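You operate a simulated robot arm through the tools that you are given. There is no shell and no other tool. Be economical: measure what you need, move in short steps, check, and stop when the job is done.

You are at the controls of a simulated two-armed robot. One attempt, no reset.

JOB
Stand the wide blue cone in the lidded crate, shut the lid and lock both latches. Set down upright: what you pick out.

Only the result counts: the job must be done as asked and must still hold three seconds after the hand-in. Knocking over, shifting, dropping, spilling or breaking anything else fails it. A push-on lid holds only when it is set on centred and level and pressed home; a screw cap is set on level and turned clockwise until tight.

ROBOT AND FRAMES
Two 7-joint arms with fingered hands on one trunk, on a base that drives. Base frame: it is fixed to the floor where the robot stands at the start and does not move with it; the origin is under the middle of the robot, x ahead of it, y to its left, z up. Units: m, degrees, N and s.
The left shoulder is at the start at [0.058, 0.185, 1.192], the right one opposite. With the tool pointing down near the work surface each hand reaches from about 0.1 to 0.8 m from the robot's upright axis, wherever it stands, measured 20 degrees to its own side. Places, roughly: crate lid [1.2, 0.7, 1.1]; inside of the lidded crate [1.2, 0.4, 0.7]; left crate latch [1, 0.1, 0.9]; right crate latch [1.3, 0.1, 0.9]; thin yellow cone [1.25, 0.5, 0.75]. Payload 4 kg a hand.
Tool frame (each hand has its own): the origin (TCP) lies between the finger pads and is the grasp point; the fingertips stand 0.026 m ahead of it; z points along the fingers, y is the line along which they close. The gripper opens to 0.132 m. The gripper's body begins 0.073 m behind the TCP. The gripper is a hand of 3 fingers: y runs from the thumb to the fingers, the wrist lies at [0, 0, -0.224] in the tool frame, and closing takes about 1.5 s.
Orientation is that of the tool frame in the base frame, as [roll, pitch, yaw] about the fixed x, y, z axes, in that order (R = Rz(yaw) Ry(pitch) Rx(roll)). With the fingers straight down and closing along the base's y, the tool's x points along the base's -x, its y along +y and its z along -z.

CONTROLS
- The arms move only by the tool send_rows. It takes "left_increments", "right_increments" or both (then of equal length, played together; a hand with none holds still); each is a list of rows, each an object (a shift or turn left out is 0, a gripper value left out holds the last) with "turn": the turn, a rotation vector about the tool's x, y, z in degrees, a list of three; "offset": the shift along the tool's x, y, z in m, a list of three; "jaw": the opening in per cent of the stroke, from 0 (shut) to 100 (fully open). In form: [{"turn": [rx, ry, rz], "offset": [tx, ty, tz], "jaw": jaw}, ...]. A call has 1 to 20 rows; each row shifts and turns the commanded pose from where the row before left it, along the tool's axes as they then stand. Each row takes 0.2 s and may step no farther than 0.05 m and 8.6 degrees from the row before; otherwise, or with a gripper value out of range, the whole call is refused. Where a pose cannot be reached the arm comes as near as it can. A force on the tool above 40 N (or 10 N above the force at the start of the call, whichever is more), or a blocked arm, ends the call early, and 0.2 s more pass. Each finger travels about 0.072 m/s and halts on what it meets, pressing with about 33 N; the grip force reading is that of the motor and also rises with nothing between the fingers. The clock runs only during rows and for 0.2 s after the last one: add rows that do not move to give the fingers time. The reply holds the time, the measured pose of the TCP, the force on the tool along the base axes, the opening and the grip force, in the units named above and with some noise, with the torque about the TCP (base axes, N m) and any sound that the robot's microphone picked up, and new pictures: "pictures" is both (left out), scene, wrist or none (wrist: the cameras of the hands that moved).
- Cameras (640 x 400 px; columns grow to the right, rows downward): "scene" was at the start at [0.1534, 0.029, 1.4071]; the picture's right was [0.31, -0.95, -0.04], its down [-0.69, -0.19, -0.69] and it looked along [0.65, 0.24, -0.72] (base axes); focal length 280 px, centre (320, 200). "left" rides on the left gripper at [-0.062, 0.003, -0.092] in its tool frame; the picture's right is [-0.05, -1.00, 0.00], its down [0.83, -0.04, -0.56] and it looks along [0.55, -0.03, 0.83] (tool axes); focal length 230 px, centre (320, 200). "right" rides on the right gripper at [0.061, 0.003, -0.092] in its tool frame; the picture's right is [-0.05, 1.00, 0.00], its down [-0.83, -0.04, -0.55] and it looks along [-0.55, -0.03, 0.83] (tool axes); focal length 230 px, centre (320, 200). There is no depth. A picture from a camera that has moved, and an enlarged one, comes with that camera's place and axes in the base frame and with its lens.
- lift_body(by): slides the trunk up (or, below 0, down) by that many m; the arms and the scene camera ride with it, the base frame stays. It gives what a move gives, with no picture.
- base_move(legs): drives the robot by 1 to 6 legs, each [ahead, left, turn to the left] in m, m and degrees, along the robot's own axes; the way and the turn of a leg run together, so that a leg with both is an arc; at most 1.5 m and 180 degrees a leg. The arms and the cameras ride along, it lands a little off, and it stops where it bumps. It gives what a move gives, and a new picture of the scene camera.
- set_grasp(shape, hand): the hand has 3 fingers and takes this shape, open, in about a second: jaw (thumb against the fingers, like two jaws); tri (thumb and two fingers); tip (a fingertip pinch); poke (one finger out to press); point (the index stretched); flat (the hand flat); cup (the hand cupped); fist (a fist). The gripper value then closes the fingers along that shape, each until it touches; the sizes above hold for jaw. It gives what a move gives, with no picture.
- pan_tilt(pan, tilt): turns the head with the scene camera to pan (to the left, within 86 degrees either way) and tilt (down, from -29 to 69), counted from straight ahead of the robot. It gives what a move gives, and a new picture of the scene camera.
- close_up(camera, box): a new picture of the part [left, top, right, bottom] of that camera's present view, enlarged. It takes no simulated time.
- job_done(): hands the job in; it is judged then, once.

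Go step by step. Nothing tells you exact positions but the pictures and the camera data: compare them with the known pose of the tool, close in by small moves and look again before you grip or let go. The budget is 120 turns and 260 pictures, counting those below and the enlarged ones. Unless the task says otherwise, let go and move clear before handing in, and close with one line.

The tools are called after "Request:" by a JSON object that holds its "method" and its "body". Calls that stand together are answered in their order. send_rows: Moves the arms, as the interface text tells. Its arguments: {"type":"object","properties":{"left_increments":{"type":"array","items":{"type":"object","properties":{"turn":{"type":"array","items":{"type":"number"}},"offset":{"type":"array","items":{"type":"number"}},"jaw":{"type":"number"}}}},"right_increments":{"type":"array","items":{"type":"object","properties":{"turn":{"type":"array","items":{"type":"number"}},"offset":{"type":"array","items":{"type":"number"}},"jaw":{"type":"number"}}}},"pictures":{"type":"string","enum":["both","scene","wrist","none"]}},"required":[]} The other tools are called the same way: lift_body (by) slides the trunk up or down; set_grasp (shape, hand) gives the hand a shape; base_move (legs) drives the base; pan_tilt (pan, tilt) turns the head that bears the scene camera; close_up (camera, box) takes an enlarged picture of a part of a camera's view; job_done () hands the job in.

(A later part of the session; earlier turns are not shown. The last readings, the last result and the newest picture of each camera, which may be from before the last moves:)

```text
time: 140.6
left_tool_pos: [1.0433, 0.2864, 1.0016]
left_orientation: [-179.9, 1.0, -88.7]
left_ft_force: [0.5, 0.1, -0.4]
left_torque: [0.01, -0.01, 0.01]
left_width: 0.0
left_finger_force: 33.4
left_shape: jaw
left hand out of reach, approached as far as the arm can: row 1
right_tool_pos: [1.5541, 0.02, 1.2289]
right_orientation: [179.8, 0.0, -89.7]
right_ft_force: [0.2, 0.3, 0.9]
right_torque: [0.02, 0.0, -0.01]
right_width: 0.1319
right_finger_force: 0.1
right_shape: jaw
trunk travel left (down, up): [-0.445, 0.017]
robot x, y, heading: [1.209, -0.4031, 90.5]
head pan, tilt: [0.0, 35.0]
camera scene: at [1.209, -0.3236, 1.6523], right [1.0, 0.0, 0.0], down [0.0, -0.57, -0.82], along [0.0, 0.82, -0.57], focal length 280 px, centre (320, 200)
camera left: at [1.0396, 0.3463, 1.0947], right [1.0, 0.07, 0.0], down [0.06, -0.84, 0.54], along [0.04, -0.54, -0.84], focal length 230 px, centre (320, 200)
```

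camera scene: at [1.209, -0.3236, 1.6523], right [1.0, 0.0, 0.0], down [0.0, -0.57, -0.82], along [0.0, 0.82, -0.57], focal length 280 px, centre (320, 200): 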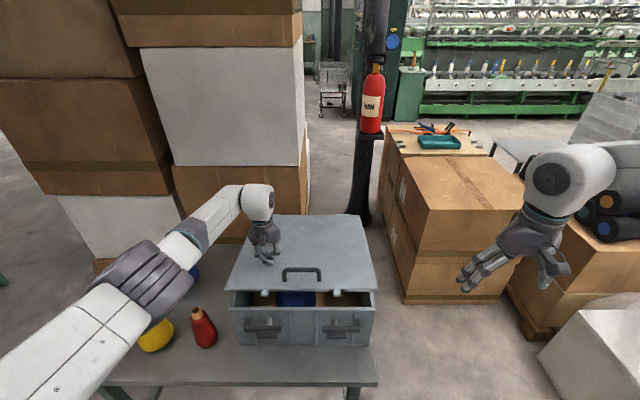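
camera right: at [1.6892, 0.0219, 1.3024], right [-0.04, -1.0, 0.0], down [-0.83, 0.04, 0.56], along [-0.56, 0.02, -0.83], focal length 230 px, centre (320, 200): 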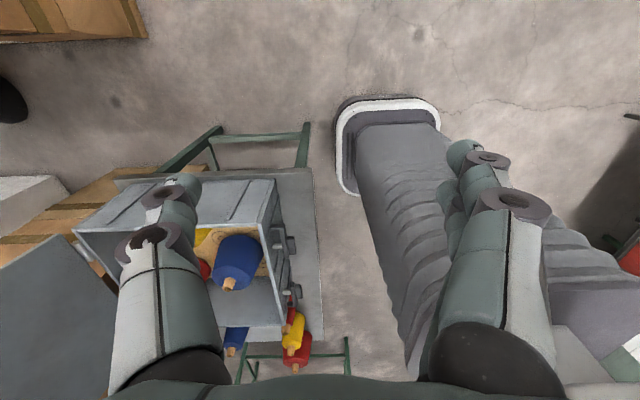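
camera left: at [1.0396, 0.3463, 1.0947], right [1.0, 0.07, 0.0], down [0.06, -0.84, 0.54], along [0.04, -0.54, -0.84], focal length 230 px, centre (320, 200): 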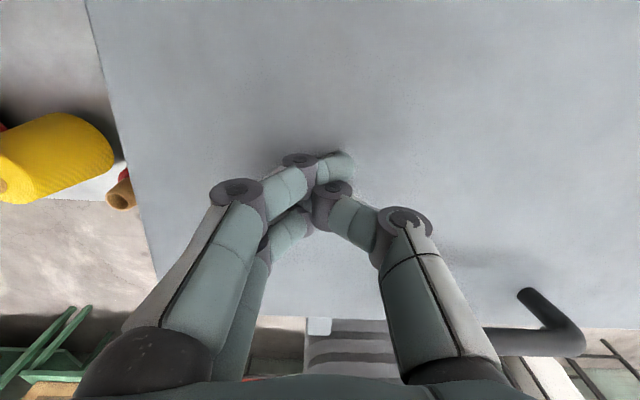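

The lid is almost down and the arm is clear of the cones. I'll press the rest of the way until it meets resistance.

Request:
{"method": "send_rows", "body": {"left_increments": [{"offset": [0, 0, 0.01]}, {"offset": [0, 0, 0.01]}, {"offset": [0, 0, 0.008]}, {"offset": [0, 0, 0.008]}, {"offset": [0, 0, 0.006]}, {"offset": [0, 0, 0.006]}, {}]}}

Request:
{"method": "close_up", "body": {"camera": "scene", "box": [200, 190, 420, 370]}}

```text
time: 142.2
left_tool_pos: [1.0438, 0.2772, 0.9553]
left_orientation: [-179.9, 1.0, -88.7]
left_ft_force: [-1.1, 0.1, -0.5]
left_torque: [0.0, 0.05, 0.01]
left_width: 0.0
left_finger_force: 33.2
left_shape: jaw
left hand out of reach, approached as far as the arm can: row 2, 3, 5
right_tool_pos: [1.552, 0.02, 1.229]
right_orientation: [179.9, 0.0, -89.8]
right_ft_force: [-0.6, 0.0, 0.1]
right_torque: [0.01, -0.02, 0.0]
right_width: 0.1319
right_finger_force: 0.1
right_shape: jaw
trunk travel left (down, up): [-0.445, 0.017]
robot x, y, heading: [1.2056, -0.4042, 90.2]
head pan, tilt: [0.0, 35.0]
camera scene: at [1.2088, -0.3237, 1.6523], right [1.0, 0.0, 0.0], down [0.0, -0.57, -0.82], along [0.0, 0.82, -0.57], focal length 280 px, centre (320, 200)
camera left: at [1.0397, 0.3363, 1.0491], right [1.0, 0.07, 0.0], down [0.06, -0.84, 0.54], along [0.04, -0.54, -0.84], focal length 230 px, centre (320, 200)
```

scene: 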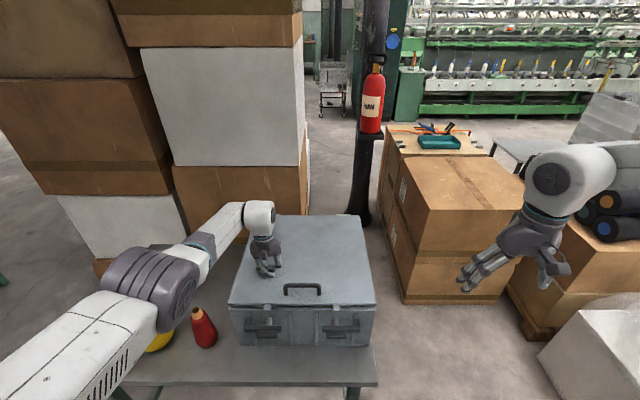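
left: 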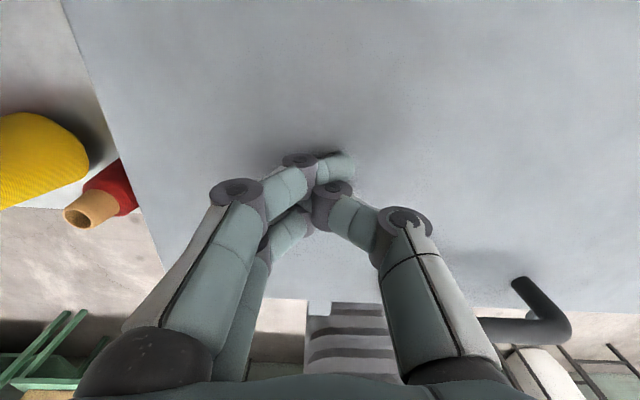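

```text
2.22 times, centred on (310, 280) of scene
camera zoom: at [1.2088, -0.3237, 1.6523], right [1.0, 0.0, 0.0], down [0.0, -0.57, -0.82], along [0.0, 0.82, -0.57], focal length 623 px, centre (342, 22)
```

zoom: 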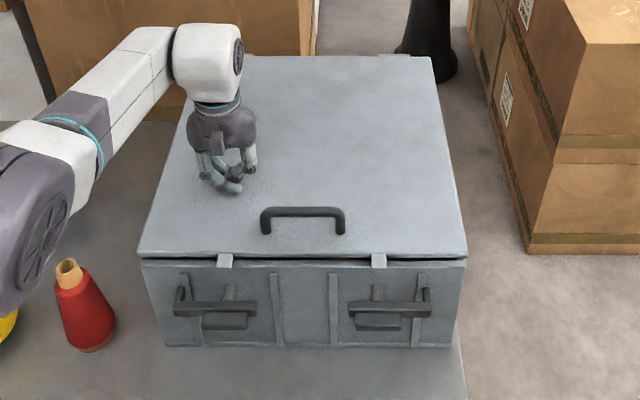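

Only a small gap remains at the front. I'll press the last bit in small steps.

Request:
{"method": "send_rows", "body": {"left_increments": [{"offset": [0, 0, 0.005]}, {"offset": [0, 0, 0.005]}, {"offset": [0, 0, 0.005]}, {"offset": [0, 0, 0.004]}, {}], "pictures": "none"}}

Request:
{"method": "close_up", "body": {"camera": "scene", "box": [200, 190, 420, 370]}}

```text
time: 143.4
left_tool_pos: [1.0451, 0.2712, 0.9415]
left_orientation: [-179.8, 1.3, -88.8]
left_ft_force: [-0.4, 4.2, 16.5]
left_torque: [-0.03, 0.03, -0.03]
left_width: 0.0
left_finger_force: 32.6
left_shape: jaw
left hand out of reach, approached as far as the arm can: row 1, 3
right_tool_pos: [1.5533, 0.0206, 1.2304]
right_orientation: [179.9, 0.0, -89.7]
right_ft_force: [1.2, -1.2, -0.1]
right_torque: [-0.01, 0.01, 0.01]
right_width: 0.1318
right_finger_force: 0.1
right_shape: jaw
trunk travel left (down, up): [-0.445, 0.017]
robot x, y, heading: [1.2055, -0.4061, 90.1]
head pan, tilt: [0.0, 35.0]
```

```text
2.22 times, centred on (310, 280) of scene
camera zoom: at [1.2091, -0.3254, 1.6525], right [1.0, 0.0, 0.0], down [0.0, -0.57, -0.82], along [0.0, 0.82, -0.57], focal length 623 px, centre (342, 22)
```

zoom: 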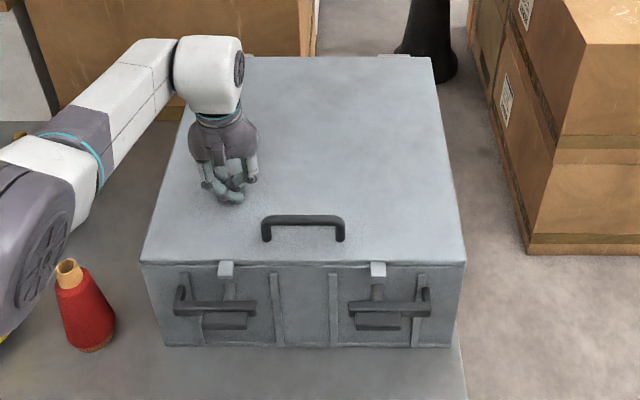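

The lid is shut, with a firm 16 N contact. I'll lift the hand away and study the latches.

Request:
{"method": "send_rows", "body": {"left_increments": [{"offset": [0, 0, -0.03]}, {"offset": [0, 0, -0.04]}, {"offset": [0, 0, -0.04]}, {"offset": [0, 0, -0.04]}, {"offset": [0.03, 0.02, -0.02]}, {"offset": [0.03, 0.03, -0.02]}, {"offset": [0.03, 0.03, -0.02]}, {"offset": [0.03, 0.03, 0]}, {"offset": [0.03, 0.03, 0]}, {}], "pictures": "none"}}

Request:
{"method": "pan_tilt", "body": {"pan": -5, "tilt": 50}}

Request:
{"method": "close_up", "body": {"camera": "scene", "box": [220, 160, 400, 300]}}

```text
time: 145.6
left_tool_pos: [0.9078, 0.113, 1.1476]
left_orientation: [-179.8, 1.0, -88.7]
left_ft_force: [-0.1, 0.3, 1.1]
left_torque: [0.02, 0.0, 0.0]
left_width: 0.0
left_finger_force: 33.0
left_shape: jaw
right_tool_pos: [1.5543, 0.0211, 1.2283]
right_orientation: [179.9, 0.0, -89.7]
right_ft_force: [0.3, -0.4, 0.9]
right_torque: [-0.01, 0.01, -0.01]
right_width: 0.1318
right_finger_force: 0.0
right_shape: jaw
trunk travel left (down, up): [-0.445, 0.017]
robot x, y, heading: [1.2085, -0.4041, 90.3]
head pan, tilt: [0.0, 35.0]
```

```text
time: 146.3
left_tool_pos: [0.9069, 0.1145, 1.1478]
left_orientation: [-180.0, 0.9, -88.7]
left_ft_force: [0.4, 0.3, -0.6]
left_torque: [0.0, -0.03, 0.0]
left_width: 0.0
left_finger_force: 33.1
left_shape: jaw
right_tool_pos: [1.5542, 0.0207, 1.2276]
right_orientation: [179.8, 0.0, -89.6]
right_ft_force: [-0.4, -0.7, -1.0]
right_torque: [0.02, -0.02, 0.02]
right_width: 0.1316
right_finger_force: 0.1
right_shape: jaw
trunk travel left (down, up): [-0.445, 0.017]
robot x, y, heading: [1.2085, -0.4081, 90.2]
head pan, tilt: [-5.0, 50.0]
camera scene: at [1.2155, -0.3347, 1.6306], right [1.0, -0.08, 0.0], down [-0.06, -0.76, -0.64], along [0.05, 0.64, -0.77], focal length 280 px, centre (320, 200)
```

scene: 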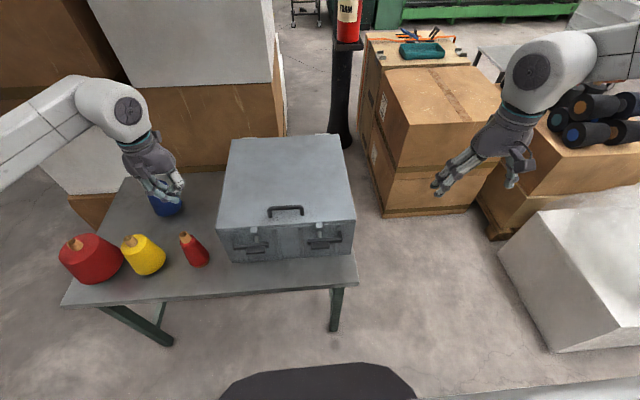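

```text
2.86 times, centred on (310, 230) of scene
camera zoom: at [1.2155, -0.3347, 1.6306], right [1.0, -0.08, 0.0], down [-0.06, -0.76, -0.64], along [0.05, 0.64, -0.77], focal length 801 px, centre (349, 114)
```

zoom: 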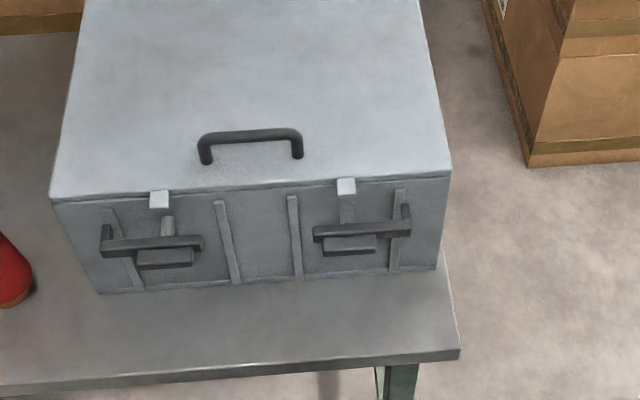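

The lid's tabs hang over the front and each latch shows a horizontal bar, a peg and a grip block. I'll bring the right hand's camera in front of the right latch to see how it works.

Request:
{"method": "send_rows", "body": {"right_increments": [{"offset": [0.03, 0.03, 0]}, {"offset": [0.03, 0.03, 0]}, {"offset": [0.03, 0.03, 0]}, {"offset": [0.03, 0.03, 0]}, {"offset": [0, 0.04, 0.02]}, {"offset": [0, 0.04, 0.02]}, {"offset": [0, 0.04, 0.02]}, {"offset": [0, 0.03, 0.03]}, {"offset": [0, 0, 0.03]}, {"offset": [0, 0, 0.03]}, {}], "pictures": "wrist"}}

Request:
{"method": "close_up", "body": {"camera": "right", "box": [160, 0, 480, 200]}}

```text
time: 148.7
left_tool_pos: [0.9066, 0.1144, 1.1462]
left_orientation: [-179.8, 1.0, -88.7]
left_ft_force: [0.3, 0.0, 0.2]
left_torque: [-0.03, -0.02, 0.0]
left_width: 0.0
left_finger_force: 33.1
left_shape: jaw
right_tool_pos: [1.3126, -0.1028, 1.0973]
right_orientation: [179.8, -0.1, -89.6]
right_ft_force: [-0.2, 0.2, 0.4]
right_torque: [0.0, -0.02, 0.02]
right_width: 0.1321
right_finger_force: 0.1
right_shape: jaw
right hand out of reach, approached as far as the arm can: row 9, 10
trunk travel left (down, up): [-0.445, 0.017]
robot x, y, heading: [1.2058, -0.4083, 90.2]
head pan, tilt: [-5.0, 50.0]
camera right: at [1.3109, -0.1637, 1.1888], right [-1.0, 0.05, 0.0], down [0.04, 0.83, 0.56], along [0.02, 0.55, -0.83], focal length 230 px, centre (320, 200)
```

right: 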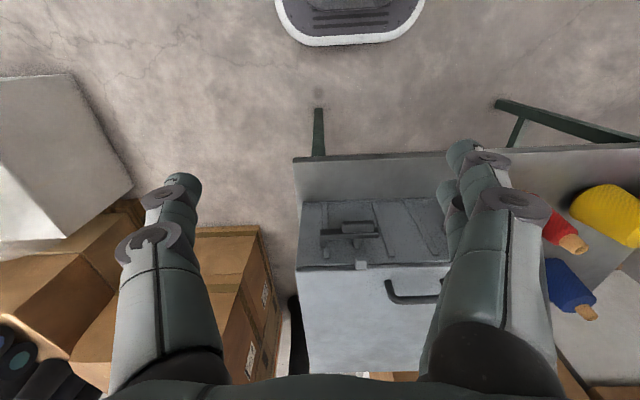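

```text
2.00 times, centred on (320, 100) of right
camera zoom: at [1.3109, -0.1637, 1.1888], right [-1.0, 0.05, 0.0], down [0.04, 0.83, 0.56], along [0.02, 0.55, -0.83], focal length 460 px, centre (320, 400)
```

zoom: 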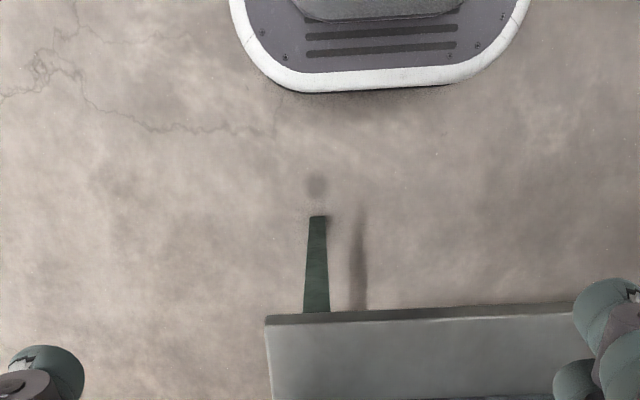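

The camera sees the front upside down. I'll zoom in on the latch.

Request:
{"method": "close_up", "body": {"camera": "right", "box": [295, 190, 425, 280]}}

Request:
{"method": "close_up", "body": {"camera": "scene", "box": [300, 215, 360, 260]}}

Request:
{"method": "close_up", "body": {"camera": "scene", "box": [220, 220, 290, 270]}}

```text
4.44 times, centred on (360, 235) of right
camera zoom: at [1.3109, -0.1637, 1.1888], right [-1.0, 0.05, 0.0], down [0.04, 0.83, 0.56], along [0.02, 0.55, -0.83], focal length 1022 px, centre (142, 44)
```

zoom: 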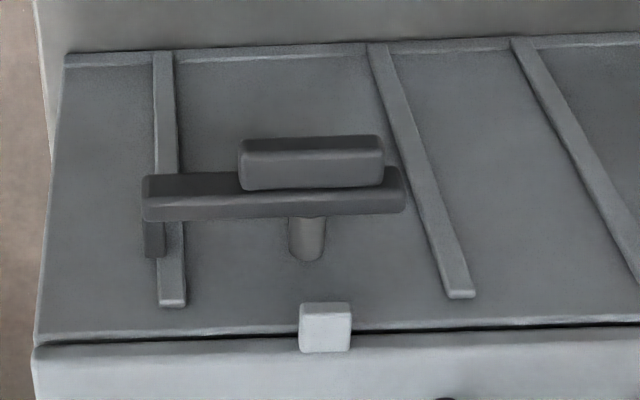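

```text
8.89 times, centred on (330, 238) of scene
camera zoom: at [1.2146, -0.3343, 1.6305], right [1.0, -0.08, 0.0], down [-0.06, -0.76, -0.64], along [0.05, 0.64, -0.77], focal length 2492 px, centre (231, -133)
```

zoom: 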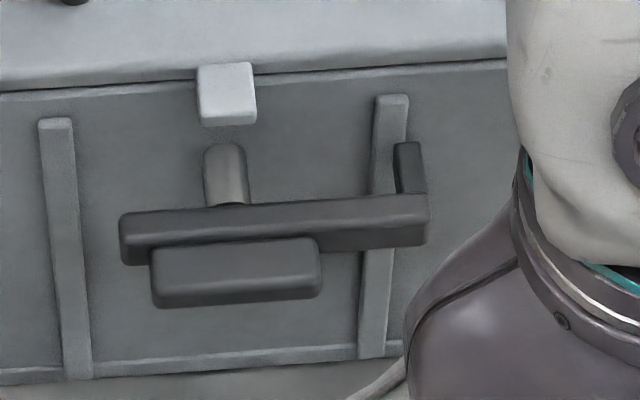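

```text
8.00 times, centred on (255, 245) of scene
camera zoom: at [1.2146, -0.3343, 1.6305], right [1.0, -0.08, 0.0], down [-0.06, -0.76, -0.64], along [0.05, 0.64, -0.77], focal length 2243 px, centre (840, -160)
```

zoom: 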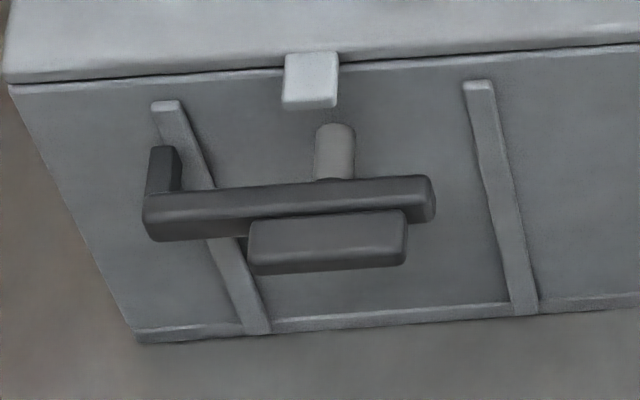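

These are rotary hooks. Each bar turns about a post below its tab (right post ≈ [1.25, 0.866], left ≈ [1.052, 0.866] in x, z), with a grip block in front centred on the post. I must turn each hook end up by 90° over its tab. I'll back off and lower the trunk so the hands can work level.

Request:
{"method": "base_move", "body": {"legs": [[-0.22, 0, 0]]}}

Request:
{"method": "lift_body", "body": {"by": -0.2}}

Request:
{"method": "send_rows", "body": {"right_increments": [{"turn": [0, -8.2, 0]}, {"turn": [0, -8.2, 0]}, {"turn": [0, -8.2, 0]}, {"turn": [0, -8.2, 0]}, {"turn": [0, -8.2, 0]}, {"turn": [0, -8.2, 0]}, {"turn": [0, -8.2, 0]}, {"turn": [0, -8.2, 0]}, {"turn": [0, -8.2, 0]}, {"turn": [0, -8.2, 0]}, {"turn": [0, -8.0, 0]}, {}]}}

```text
time: 150.4
left_tool_pos: [0.9045, -0.1003, 1.1457]
left_orientation: [-179.8, 0.9, -88.4]
left_ft_force: [0.2, -0.6, 0.0]
left_torque: [0.0, -0.01, -0.01]
left_width: 0.0004
left_finger_force: 33.8
left_shape: jaw
right_tool_pos: [1.3145, -0.3147, 1.0972]
right_orientation: [179.9, -0.1, -89.4]
right_ft_force: [-0.1, 0.6, -0.7]
right_torque: [-0.02, -0.03, 0.0]
right_width: 0.1318
right_finger_force: 0.1
right_shape: jaw
trunk travel left (down, up): [-0.445, 0.017]
robot x, y, heading: [1.2086, -0.6195, 90.5]
head pan, tilt: [-5.0, 50.0]
camera scene: at [1.2161, -0.5464, 1.6303], right [1.0, -0.08, 0.0], down [-0.06, -0.77, -0.64], along [0.05, 0.64, -0.77], focal length 280 px, centre (320, 200)
```

scene: 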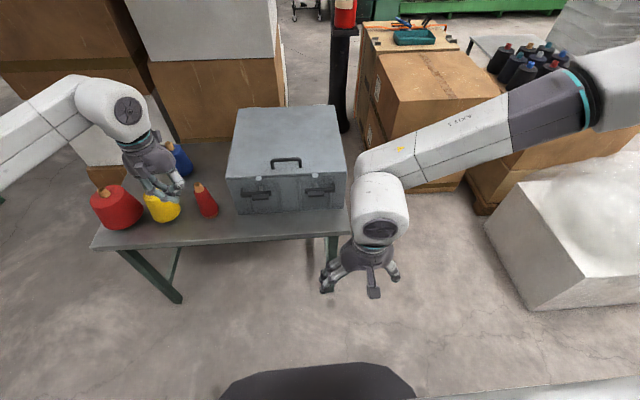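

```text
time: 152.6
left_tool_pos: [0.9064, -0.1037, 0.9474]
left_orientation: [-179.8, 1.0, -88.4]
left_ft_force: [0.1, -0.6, -0.7]
left_torque: [-0.01, 0.0, -0.02]
left_width: 0.0
left_finger_force: 33.1
left_shape: jaw
right_tool_pos: [1.3145, -0.3172, 0.8663]
right_orientation: [179.7, -5.7, -89.1]
right_ft_force: [1.0, 0.3, 0.3]
right_torque: [0.01, -0.02, 0.02]
right_width: 0.1319
right_finger_force: 0.1
right_shape: jaw
trunk travel left (down, up): [-0.245, 0.217]
robot x, y, heading: [1.209, -0.6197, 90.7]
head pan, tilt: [-5.0, 50.0]
```

```text
time: 155.2
left_tool_pos: [0.9054, -0.1044, 0.9462]
left_orientation: [-179.9, 0.9, -88.4]
left_ft_force: [0.3, 0.4, -0.3]
left_torque: [0.03, -0.01, 0.04]
left_width: 0.0001
left_finger_force: 33.2
left_shape: jaw
right_tool_pos: [1.5046, -0.12, 1.0049]
right_orientation: [177.6, 81.5, -90.4]
right_ft_force: [0.4, -0.2, 1.1]
right_torque: [-0.02, -0.02, 0.04]
right_width: 0.132
right_finger_force: 0.0
right_shape: jaw
right hand out of reach, approached as far as the arm can: row 1, 2, 3, 4, 5, 6, 7, 8, 9, 10, 11
trunk travel left (down, up): [-0.245, 0.217]
robot x, y, heading: [1.2062, -0.6222, 90.6]
head pan, tilt: [-5.0, 50.0]
camera scene: at [1.2141, -0.4873, 1.4149], right [1.0, -0.08, 0.01], down [-0.06, -0.84, -0.55], along [0.05, 0.54, -0.84], focal length 280 px, centre (320, 200)
camera right: at [1.5046, -0.2193, 0.9573], right [-1.0, -0.03, 0.06], down [0.06, -0.42, 0.9], along [0.0, 0.91, 0.42], focal length 230 px, centre (320, 200)
```

scene: 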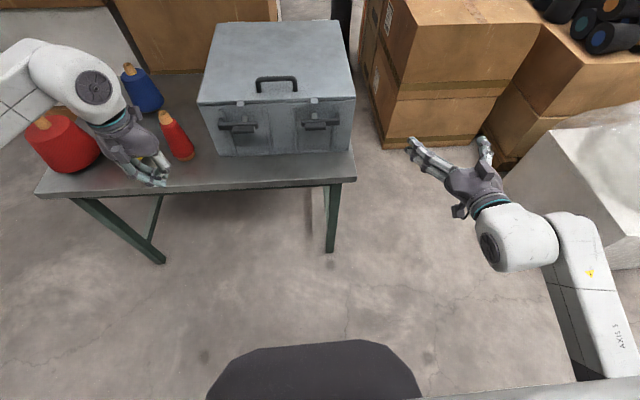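
right: 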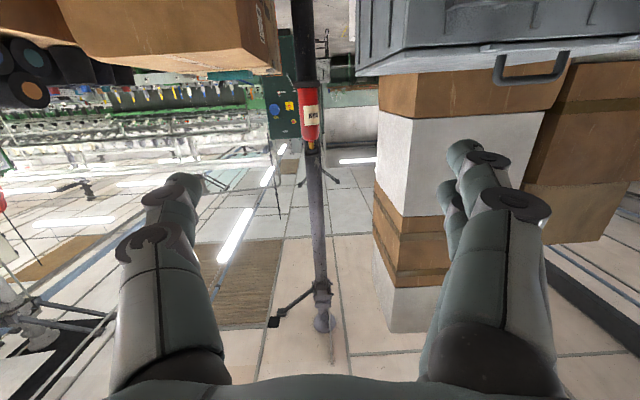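

The right hand now points forward. I'll roll it 90° so the fingers close vertically, and see if the arm allows it.

Request:
{"method": "send_rows", "body": {"right_increments": [{"turn": [0, -8.2, 8.2]}, {"turn": [0, 0, 8.2]}, {"turn": [0, 0, 8.2]}, {"turn": [0, 0, 8.2]}, {"turn": [0, 0, 8.2]}, {"turn": [0, 0, 8.2]}, {"turn": [0, 0, 8.2]}, {"turn": [0, 0, 8.2]}, {"turn": [0, 0, 8.2]}, {"turn": [0, 0, 8.2]}, {"turn": [0, 0, 8.0]}, {}]}}

```text
refused: row 1 steps farther than a row can; nothing moved
```

Request:
{"method": "send_rows", "body": {"right_increments": [{"turn": [0, -8.2, 0]}, {"turn": [0, 0, 8.2]}, {"turn": [0, 0, 8.2]}, {"turn": [0, 0, 8.2]}, {"turn": [0, 0, 8.2]}, {"turn": [0, 0, 8.2]}, {"turn": [0, 0, 8.2]}, {"turn": [0, 0, 8.2]}, {"turn": [0, 0, 8.2]}, {"turn": [0, 0, 8.2]}, {"turn": [0, 0, 8.2]}, {"turn": [0, 0, 8.0]}, {}]}}

```text
time: 156.7
left_tool_pos: [0.9063, -0.1046, 0.9469]
left_orientation: [-179.8, 0.8, -88.3]
left_ft_force: [-0.8, -0.1, 0.0]
left_torque: [0.01, 0.01, 0.03]
left_width: 0.0
left_finger_force: 32.3
left_shape: jaw
right_tool_pos: [1.5088, -0.1197, 1.004]
right_orientation: [93.4, 54.1, -171.3]
right_ft_force: [-0.1, 0.1, -0.2]
right_torque: [0.0, -0.01, 0.0]
right_width: 0.1321
right_finger_force: 0.2
right_shape: jaw
trunk travel left (down, up): [-0.245, 0.217]
robot x, y, heading: [1.209, -0.621, 90.4]
head pan, tilt: [-5.0, 50.0]
stopped in row 7 (right hand): the arm was blocked; the commanded pose is now the measured one
camera scene: at [1.2153, -0.4856, 1.4148], right [1.0, -0.08, 0.01], down [-0.06, -0.84, -0.55], along [0.05, 0.54, -0.84], focal length 280 px, centre (320, 200)
camera right: at [1.4796, -0.2156, 0.9589], right [-0.78, -0.06, 0.63], down [0.57, -0.48, 0.67], along [0.26, 0.88, 0.4], focal length 230 px, centre (320, 200)
```

scene: 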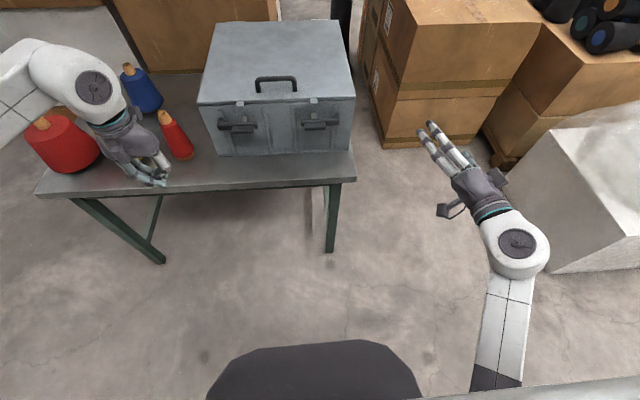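
right: 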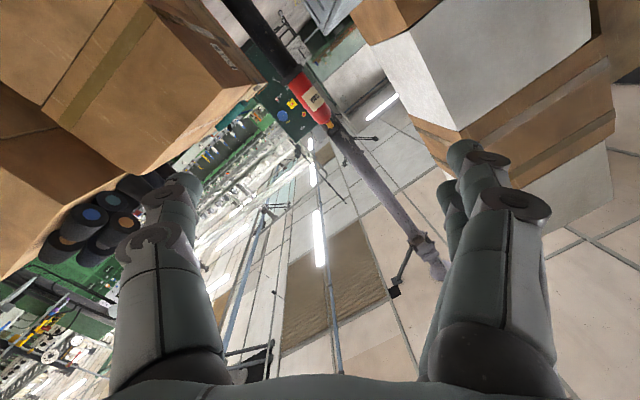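

The wrist roll is limited that way, so instead I'll push the hook end up with a single outstretched finger. I'll set the right hand to "poke", unroll it, and look at the fingertip.

Request:
{"method": "set_grasp", "body": {"shape": "poke", "hand": "right"}}

Request:
{"method": "send_rows", "body": {"right_increments": [{"turn": [0, 0, -8.2]}, {"turn": [0, 0, -8.2]}, {"turn": [0, 0, -8.2]}, {"turn": [0, 0, -8.2]}, {"turn": [0, 0, -8]}, {}]}}

Request:
{"method": "close_up", "body": {"camera": "scene", "box": [400, 110, 580, 270]}}

```text
time: 157.6
left_tool_pos: [0.9073, -0.1046, 0.947]
left_orientation: [-179.9, 0.9, -88.4]
left_ft_force: [0.8, -0.8, 1.5]
left_torque: [-0.01, -0.02, 0.0]
left_width: 0.0001
left_finger_force: 33.4
left_shape: jaw
right_tool_pos: [1.5086, -0.1187, 1.0041]
right_orientation: [93.5, 54.0, -171.3]
right_ft_force: [0.4, 0.8, -0.5]
right_torque: [-0.02, -0.01, -0.01]
right_width: 0.0001
right_finger_force: 0.1
right_shape: poke
trunk travel left (down, up): [-0.245, 0.217]
robot x, y, heading: [1.2097, -0.6192, 90.5]
head pan, tilt: [-5.0, 50.0]
```

```text
time: 159.0
left_tool_pos: [0.9067, -0.1043, 0.9482]
left_orientation: [-179.8, 1.0, -88.4]
left_ft_force: [-0.1, 0.0, -0.5]
left_torque: [0.01, -0.01, 0.0]
left_width: 0.0
left_finger_force: 32.6
left_shape: jaw
right_tool_pos: [1.5077, -0.1192, 1.0034]
right_orientation: [-112.8, 84.7, -16.9]
right_ft_force: [-0.1, -0.1, 0.4]
right_torque: [-0.05, 0.0, 0.03]
right_width: 0.0
right_finger_force: 0.2
right_shape: poke
trunk travel left (down, up): [-0.245, 0.217]
robot x, y, heading: [1.2115, -0.6157, 90.3]
head pan, tilt: [-5.0, 50.0]
camera scene: at [1.2155, -0.4859, 1.4148], right [1.0, -0.08, 0.01], down [-0.06, -0.84, -0.55], along [0.05, 0.54, -0.84], focal length 280 px, centre (320, 200)
camera right: at [1.5194, -0.2121, 0.9444], right [-0.99, -0.1, -0.03], down [0.03, -0.53, 0.85], along [-0.11, 0.84, 0.52], focal length 230 px, centre (320, 200)
```

scene: 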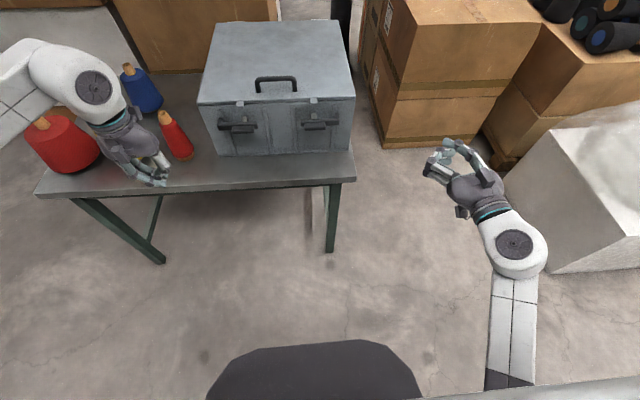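
right: 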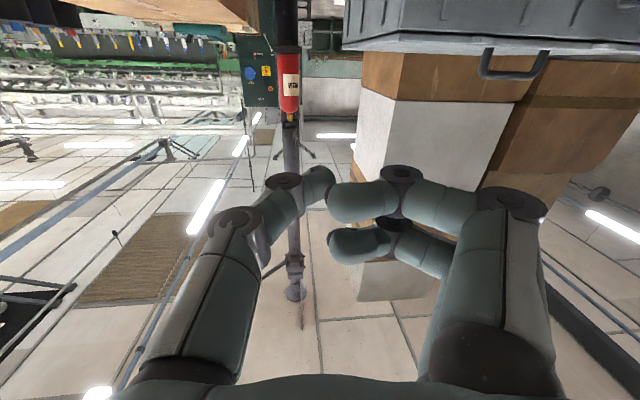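

```text
2.50 times, centred on (490, 190) of scene
camera zoom: at [1.2155, -0.4859, 1.4148], right [1.0, -0.08, 0.01], down [-0.06, -0.84, -0.55], along [0.05, 0.54, -0.84], focal length 701 px, centre (-105, 225)
```

zoom: 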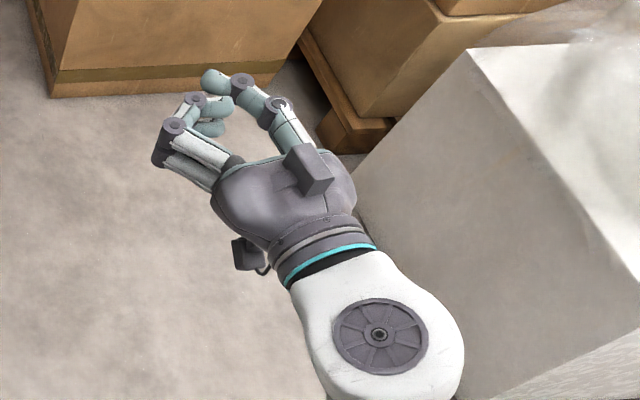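

The poke shape curls the fingers rather than giving a clean prod. I'll check the "point" shape.

Request:
{"method": "set_grasp", "body": {"shape": "point", "hand": "right"}}

Request:
{"method": "close_up", "body": {"camera": "scene", "box": [400, 110, 580, 270]}}

Request:
{"method": "close_up", "body": {"camera": "right", "box": [0, 0, 640, 400]}}

```text
time: 159.9
left_tool_pos: [0.9065, -0.1036, 0.9469]
left_orientation: [-179.8, 0.9, -88.4]
left_ft_force: [-0.6, -0.6, 0.3]
left_torque: [0.04, -0.03, -0.01]
left_width: 0.0
left_finger_force: 32.8
left_shape: jaw
right_tool_pos: [1.5063, -0.1187, 1.004]
right_orientation: [-113.1, 84.8, -17.2]
right_ft_force: [0.1, -1.2, 0.7]
right_torque: [-0.04, -0.02, 0.04]
right_width: 0.0
right_finger_force: 0.0
right_shape: point
trunk travel left (down, up): [-0.245, 0.217]
robot x, y, heading: [1.2104, -0.6209, 90.6]
head pan, tilt: [-5.0, 50.0]
```

```text
2.50 times, centred on (490, 190) of scene
camera zoom: at [1.2157, -0.4859, 1.4148], right [1.0, -0.08, 0.01], down [-0.06, -0.84, -0.55], along [0.05, 0.54, -0.84], focal length 701 px, centre (-105, 225)
```

zoom: 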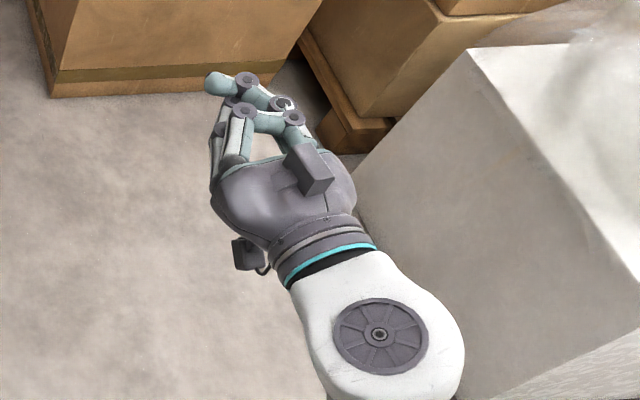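

```text
1.00 times, centred on (320, 200) of right (not enlarged: the box is as wide or as high as the picture)
camera zoom: at [1.5195, -0.2121, 0.9445], right [-0.99, -0.1, -0.03], down [0.03, -0.53, 0.85], along [-0.1, 0.84, 0.53], focal length 230 px, centre (320, 200)
```

zoom: 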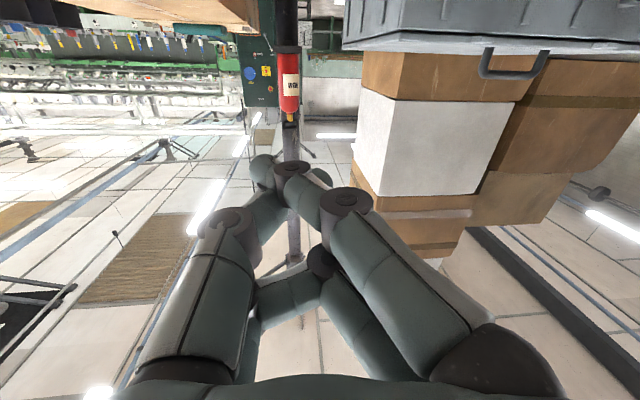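

Neither shape gives a straight finger. Instead I'll use the jaw to grip the grip block by its two ends (about 6 cm) at roll 0 and turn it the other way, which is the direction I need. I'll test that roll in free air first.

Request:
{"method": "set_grasp", "body": {"shape": "jaw", "hand": "right"}}

Request:
{"method": "send_rows", "body": {"right_increments": [{"turn": [5.7, 0, 0], "jaw": 70}, {"offset": [0.024, 0.04, 0]}, {"offset": [0.024, 0.04, 0]}, {"offset": [0.024, 0.04, 0]}, {"offset": [0.024, 0.04, 0]}, {"offset": [0.024, 0.04, 0]}, {"turn": [0, 0, -8.2]}, {"turn": [0, 0, -8.2]}, {"turn": [0, 0, -8.2]}, {"turn": [0, 0, -8.2]}, {"turn": [0, 0, -8.2]}, {"turn": [0, 0, -8.2]}, {"turn": [0, 0, -8.2]}, {"turn": [0, 0, -8.2]}, {"turn": [0, 0, -8.2]}, {"turn": [0, 0, -8.2]}, {"turn": [0, 0, -8.0]}, {}], "pictures": "scene"}}

```text
time: 160.8
left_tool_pos: [0.9063, -0.1045, 0.948]
left_orientation: [-179.8, 0.9, -88.4]
left_ft_force: [-0.3, -0.4, 0.4]
left_torque: [0.04, -0.01, 0.02]
left_width: 0.0001
left_finger_force: 33.6
left_shape: jaw
right_tool_pos: [1.5077, -0.1193, 1.0023]
right_orientation: [-113.1, 84.8, -17.2]
right_ft_force: [0.5, -0.1, -0.7]
right_torque: [-0.01, -0.01, -0.01]
right_width: 0.0948
right_finger_force: 0.0
right_shape: jaw
trunk travel left (down, up): [-0.245, 0.217]
robot x, y, heading: [1.2084, -0.6229, 90.7]
head pan, tilt: [-5.0, 50.0]
```

```text
time: 164.6
left_tool_pos: [0.9058, -0.1037, 0.9475]
left_orientation: [-179.8, 0.9, -88.5]
left_ft_force: [-0.4, -0.1, 0.2]
left_torque: [-0.04, -0.01, 0.01]
left_width: 0.0
left_finger_force: 32.8
left_shape: jaw
right_tool_pos: [1.32, -0.1231, 0.8666]
right_orientation: [-91.7, -5.1, 0.4]
right_ft_force: [-0.4, 0.6, 0.3]
right_torque: [-0.02, 0.02, -0.01]
right_width: 0.0282
right_finger_force: 0.1
right_shape: jaw
trunk travel left (down, up): [-0.245, 0.217]
robot x, y, heading: [1.2109, -0.6217, 90.6]
head pan, tilt: [-5.0, 50.0]
camera scene: at [1.2157, -0.4859, 1.4148], right [1.0, -0.08, 0.01], down [-0.06, -0.84, -0.55], along [0.05, 0.54, -0.84], focal length 280 px, centre (320, 200)
```

scene: 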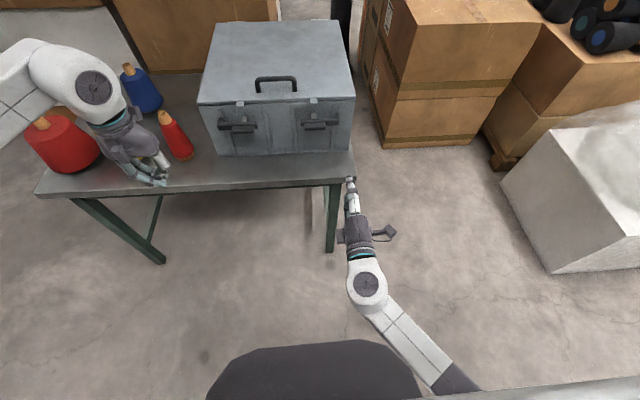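

Rolling that way works fully. I'll roll back to 0, open to about 10 cm, line up with the right latch's block at [1.25, 0.866], and approach to 5 cm.

Request:
{"method": "send_rows", "body": {"right_increments": [{"turn": [0, 0, 8.2], "jaw": 80}, {"turn": [0, 0, 8.2]}, {"turn": [0, 0, 8.2]}, {"turn": [0, 0, 8.2]}, {"turn": [0, 0, 8.2]}, {"turn": [0, 0, 8.2]}, {"turn": [0, 0, 8.2]}, {"turn": [0, 0, 8.2]}, {"turn": [0, 0, 8.2]}, {"turn": [0, 0, 8.2]}, {"turn": [0, 0, 8.0]}, {"offset": [0, 0.035, 0]}, {"offset": [0, 0.035, 0]}, {"offset": [0, 0, 0.04]}, {"offset": [0, 0, 0.04]}, {"offset": [0, 0, 0.04]}, {"offset": [0, 0, 0.03]}, {}]}}

Request:
{"method": "close_up", "body": {"camera": "scene", "box": [200, 80, 400, 220]}}

```text
time: 168.4
left_tool_pos: [0.9062, -0.1045, 0.9472]
left_orientation: [-179.8, 1.0, -88.3]
left_ft_force: [-0.4, -0.5, -0.2]
left_torque: [0.01, 0.03, -0.05]
left_width: 0.0
left_finger_force: 33.1
left_shape: jaw
right_tool_pos: [1.2489, 0.029, 0.8548]
right_orientation: [-107.2, 84.8, -16.9]
right_ft_force: [0.0, 0.2, 0.3]
right_torque: [-0.01, -0.01, -0.03]
right_width: 0.0753
right_finger_force: 0.1
right_shape: jaw
trunk travel left (down, up): [-0.245, 0.217]
robot x, y, heading: [1.2084, -0.6182, 90.3]
head pan, tilt: [-5.0, 50.0]
camera scene: at [1.2157, -0.4865, 1.4149], right [1.0, -0.08, 0.01], down [-0.06, -0.84, -0.55], along [0.05, 0.54, -0.84], focal length 280 px, centre (320, 200)
camera right: at [1.2514, -0.0652, 0.7954], right [-1.0, 0.0, -0.03], down [-0.03, -0.53, 0.85], along [-0.02, 0.85, 0.53], focal length 230 px, centre (320, 200)
```

scene: 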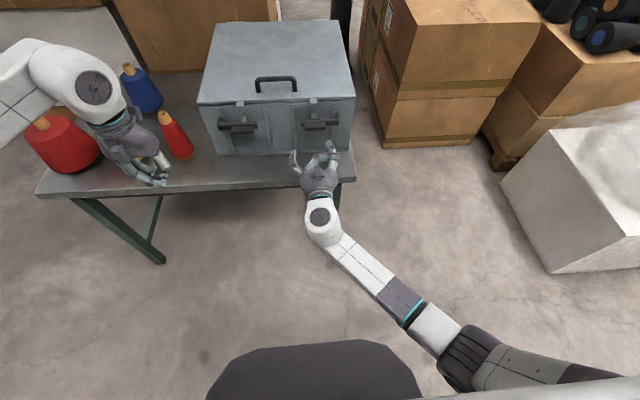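
right: 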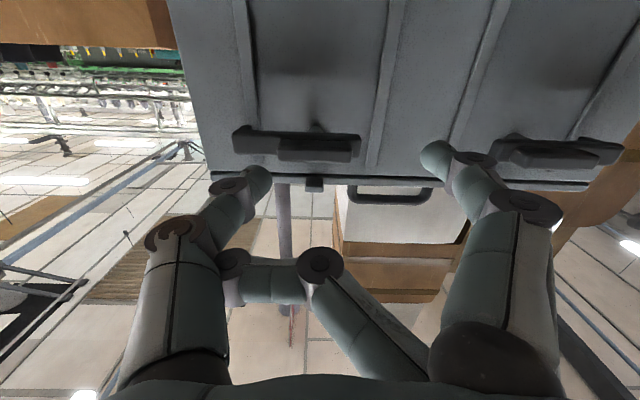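

```text
2.86 times, centred on (300, 150) of scene
camera zoom: at [1.2157, -0.4865, 1.4149], right [1.0, -0.08, 0.01], down [-0.06, -0.84, -0.55], along [0.05, 0.54, -0.84], focal length 801 px, centre (377, 343)
```

zoom: 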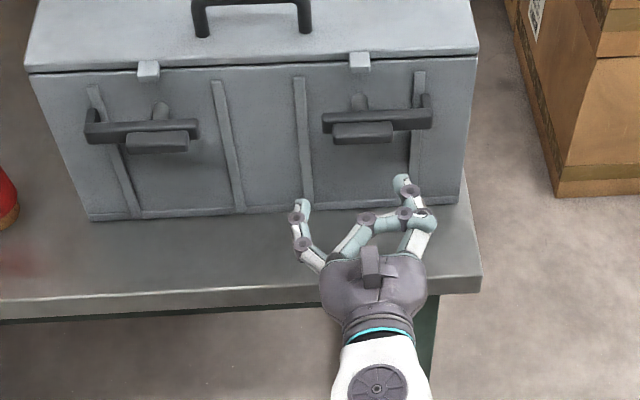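

One finger is still curled from the earlier shape. I'll reset the jaw shape and open fully.

Request:
{"method": "set_grasp", "body": {"shape": "jaw", "hand": "right"}}

Request:
{"method": "send_rows", "body": {"right_increments": [{"jaw": 100}, {}, {}, {}, {}, {}], "pictures": "wrist"}}

```text
time: 169.3
left_tool_pos: [0.9061, -0.1037, 0.9482]
left_orientation: [-179.9, 0.9, -88.4]
left_ft_force: [0.1, -0.1, -0.6]
left_torque: [0.01, 0.0, 0.01]
left_width: 0.0
left_finger_force: 33.1
left_shape: jaw
right_tool_pos: [1.2478, 0.028, 0.8545]
right_orientation: [-107.4, 84.8, -17.2]
right_ft_force: [0.9, 1.3, 0.3]
right_torque: [0.0, 0.04, -0.01]
right_width: 0.095
right_finger_force: 0.2
right_shape: jaw
trunk travel left (down, up): [-0.245, 0.217]
robot x, y, heading: [1.2081, -0.6223, 90.6]
head pan, tilt: [-5.0, 50.0]
```

```text
time: 170.7
left_tool_pos: [0.9062, -0.1058, 0.9482]
left_orientation: [-179.8, 0.9, -88.3]
left_ft_force: [-0.1, 0.1, 0.0]
left_torque: [0.0, -0.04, 0.03]
left_width: 0.0
left_finger_force: 32.7
left_shape: jaw
right_tool_pos: [1.2491, 0.0291, 0.855]
right_orientation: [-107.4, 84.8, -17.1]
right_ft_force: [0.8, -0.6, 0.3]
right_torque: [0.03, 0.0, -0.02]
right_width: 0.0951
right_finger_force: 0.0
right_shape: jaw
trunk travel left (down, up): [-0.245, 0.217]
robot x, y, heading: [1.208, -0.622, 90.9]
head pan, tilt: [-5.0, 50.0]
camera right: at [1.2515, -0.0652, 0.795], right [-1.0, 0.0, -0.03], down [-0.03, -0.53, 0.85], along [-0.02, 0.85, 0.53], focal length 230 px, centre (320, 200)
```

right: 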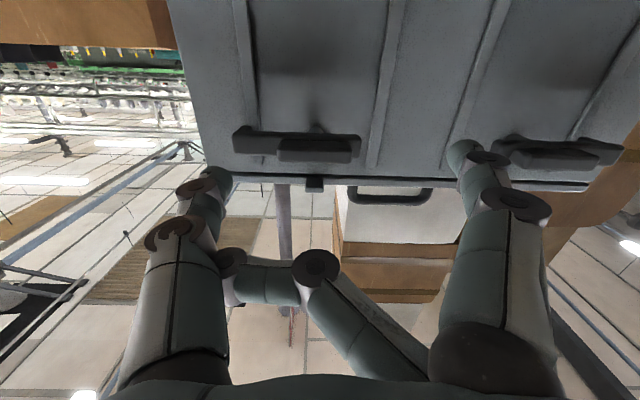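

The curled finger has jammed against the thumb. I'll try the flat shape to free it, then jaw again.

Request:
{"method": "set_grasp", "body": {"shape": "flat", "hand": "right"}}

Request:
{"method": "close_up", "body": {"camera": "right", "box": [80, 100, 600, 400]}}

Request:
{"method": "set_grasp", "body": {"shape": "jaw", "hand": "right"}}

Request:
{"method": "close_up", "body": {"camera": "right", "box": [80, 100, 600, 400]}}

```text
time: 171.6
left_tool_pos: [0.9057, -0.1041, 0.9478]
left_orientation: [-179.8, 0.9, -88.5]
left_ft_force: [0.6, 0.4, 0.4]
left_torque: [0.01, 0.04, -0.01]
left_width: 0.0
left_finger_force: 33.1
left_shape: jaw
right_tool_pos: [1.2479, 0.028, 0.8545]
right_orientation: [-107.4, 84.8, -17.1]
right_ft_force: [-0.5, -0.7, -0.3]
right_torque: [0.02, 0.02, -0.03]
right_width: 0.0
right_finger_force: 0.0
right_shape: flat
trunk travel left (down, up): [-0.245, 0.217]
robot x, y, heading: [1.208, -0.6202, 90.9]
head pan, tilt: [-5.0, 50.0]
```

```text
1.23 times, centred on (340, 250) of right
camera zoom: at [1.2515, -0.0652, 0.795], right [-1.0, 0.0, -0.03], down [-0.03, -0.53, 0.85], along [-0.02, 0.85, 0.53], focal length 283 px, centre (295, 138)
```

zoom: 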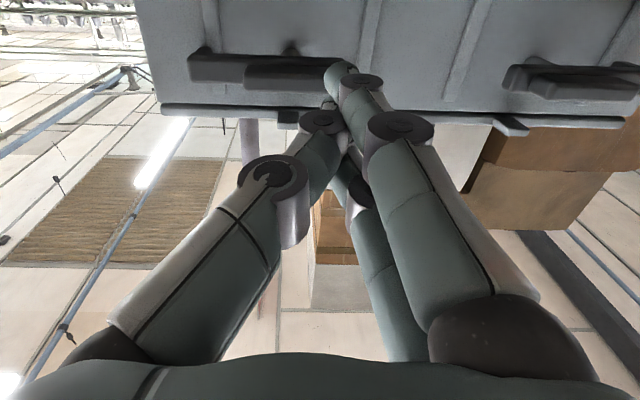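

```text
time: 172.5
left_tool_pos: [0.9065, -0.104, 0.9472]
left_orientation: [-179.8, 0.9, -88.4]
left_ft_force: [0.1, -0.6, -0.1]
left_torque: [-0.01, 0.0, -0.01]
left_width: 0.0
left_finger_force: 32.9
left_shape: jaw
right_tool_pos: [1.2481, 0.0277, 0.854]
right_orientation: [-107.4, 84.8, -17.3]
right_ft_force: [-0.6, -0.4, -0.6]
right_torque: [0.02, 0.0, 0.01]
right_width: 0.1321
right_finger_force: 0.1
right_shape: jaw
trunk travel left (down, up): [-0.245, 0.217]
robot x, y, heading: [1.2077, -0.6195, 90.6]
head pan, tilt: [-5.0, 50.0]
```

```text
1.23 times, centred on (340, 250) of right
camera zoom: at [1.2515, -0.0652, 0.795], right [-1.0, 0.0, -0.03], down [-0.03, -0.53, 0.85], along [-0.02, 0.85, 0.53], focal length 283 px, centre (295, 138)
```

zoom: 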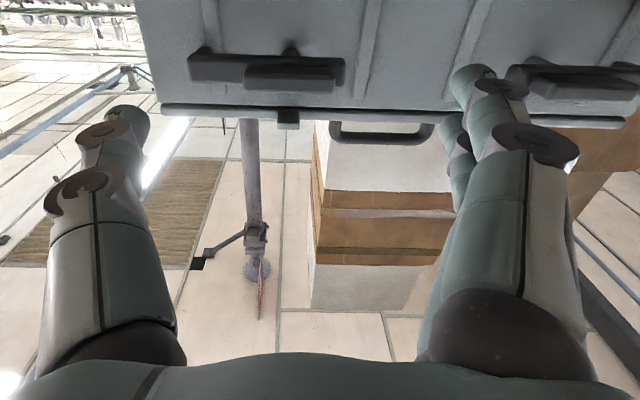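

The jaw is restored and lines up with the block (block ≈ [1.251, 0.11, 0.858]). I'll advance until the fingertips flank its ends.

Request:
{"method": "send_rows", "body": {"right_increments": [{"offset": [-0.003, 0, 0.02], "jaw": 65}, {"offset": [-0.003, 0, 0.02]}, {"offset": [0, 0, 0.012]}, {"offset": [0, 0, 0.01]}, {}, {}], "pictures": "wrist"}}

Request:
{"method": "close_up", "body": {"camera": "scene", "box": [270, 90, 370, 160]}}

```text
time: 173.9
left_tool_pos: [0.906, -0.1039, 0.9472]
left_orientation: [-179.8, 0.9, -88.5]
left_ft_force: [0.4, -0.6, -0.4]
left_torque: [-0.03, -0.01, -0.03]
left_width: 0.0001
left_finger_force: 33.0
left_shape: jaw
right_tool_pos: [1.2484, 0.0892, 0.8602]
right_orientation: [-107.6, 84.8, -17.2]
right_ft_force: [0.3, -0.3, 0.9]
right_torque: [-0.01, 0.02, 0.02]
right_width: 0.0863
right_finger_force: 0.0
right_shape: jaw
trunk travel left (down, up): [-0.245, 0.217]
robot x, y, heading: [1.2092, -0.6199, 90.5]
head pan, tilt: [-5.0, 50.0]
camera right: at [1.2517, -0.0031, 0.8009], right [-1.0, 0.0, -0.03], down [-0.03, -0.53, 0.85], along [-0.02, 0.85, 0.53], focal length 230 px, centre (320, 200)
```

right: 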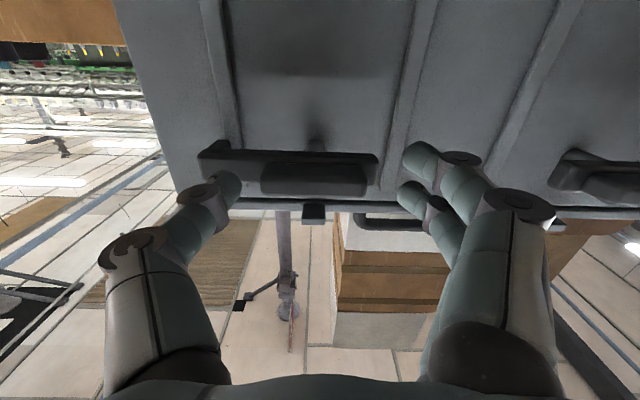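

```text
5.71 times, centred on (320, 125) of scene
camera zoom: at [1.2156, -0.4857, 1.4148], right [1.0, -0.08, 0.01], down [-0.06, -0.84, -0.55], along [0.05, 0.54, -0.84], focal length 1602 px, centre (320, 629)
```

zoom: 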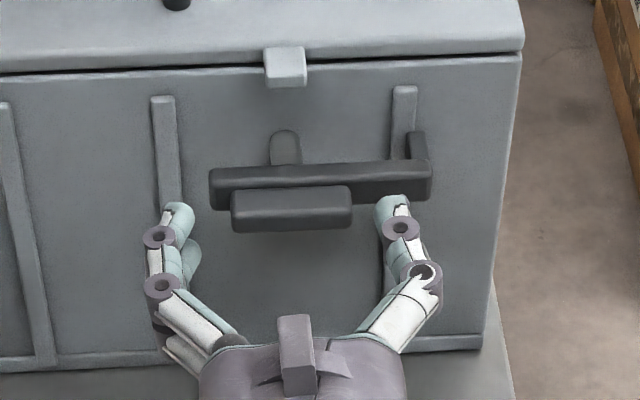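

The fingertips flank the block nicely. I'll move in 5 mm and close on it.

Request:
{"method": "send_rows", "body": {"right_increments": [{"offset": [0, -0.002, 0.005]}, {"jaw": 0}, {}, {}, {}, {}, {}], "pictures": "wrist"}}

Request:
{"method": "close_up", "body": {"camera": "scene", "box": [270, 90, 370, 160]}}

```text
time: 175.5
left_tool_pos: [0.9069, -0.1031, 0.9474]
left_orientation: [-179.9, 0.9, -88.5]
left_ft_force: [0.1, 0.4, -0.8]
left_torque: [-0.04, 0.0, -0.02]
left_width: 0.0
left_finger_force: 33.2
left_shape: jaw
right_tool_pos: [1.2546, 0.0954, 0.8607]
right_orientation: [-107.3, 84.8, -17.4]
right_ft_force: [10.4, 0.0, 0.5]
right_torque: [-0.01, -0.14, -0.08]
right_width: 0.0345
right_finger_force: 32.9
right_shape: jaw
trunk travel left (down, up): [-0.245, 0.217]
robot x, y, heading: [1.2079, -0.619, 90.4]
head pan, tilt: [-5.0, 50.0]
camera right: at [1.2564, 0.0017, 0.8017], right [-1.0, 0.0, -0.03], down [-0.03, -0.53, 0.85], along [-0.02, 0.85, 0.53], focal length 230 px, centre (320, 200)
```

right: 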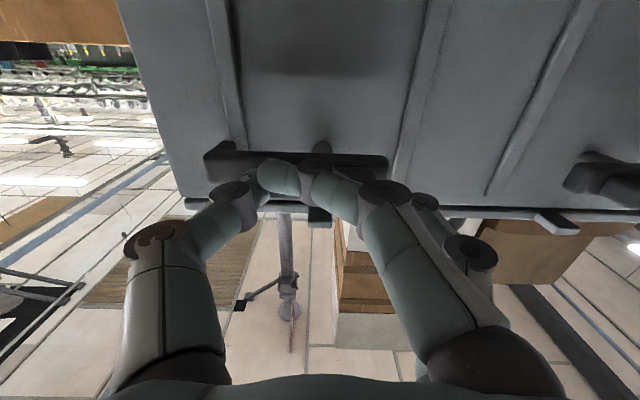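

```text
5.71 times, centred on (320, 125) of scene
camera zoom: at [1.2172, -0.4859, 1.4148], right [1.0, -0.08, 0.01], down [-0.06, -0.84, -0.55], along [0.05, 0.54, -0.84], focal length 1602 px, centre (320, 629)
```

zoom: 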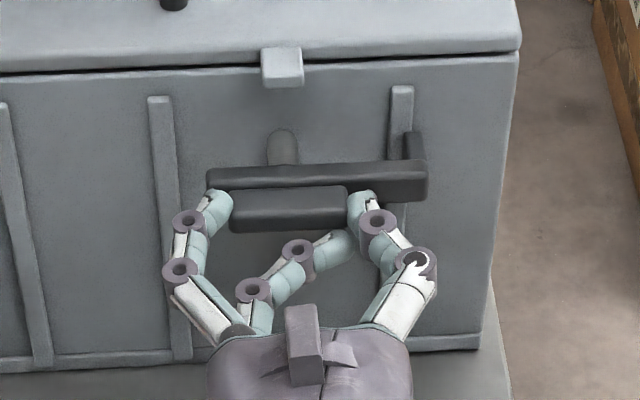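

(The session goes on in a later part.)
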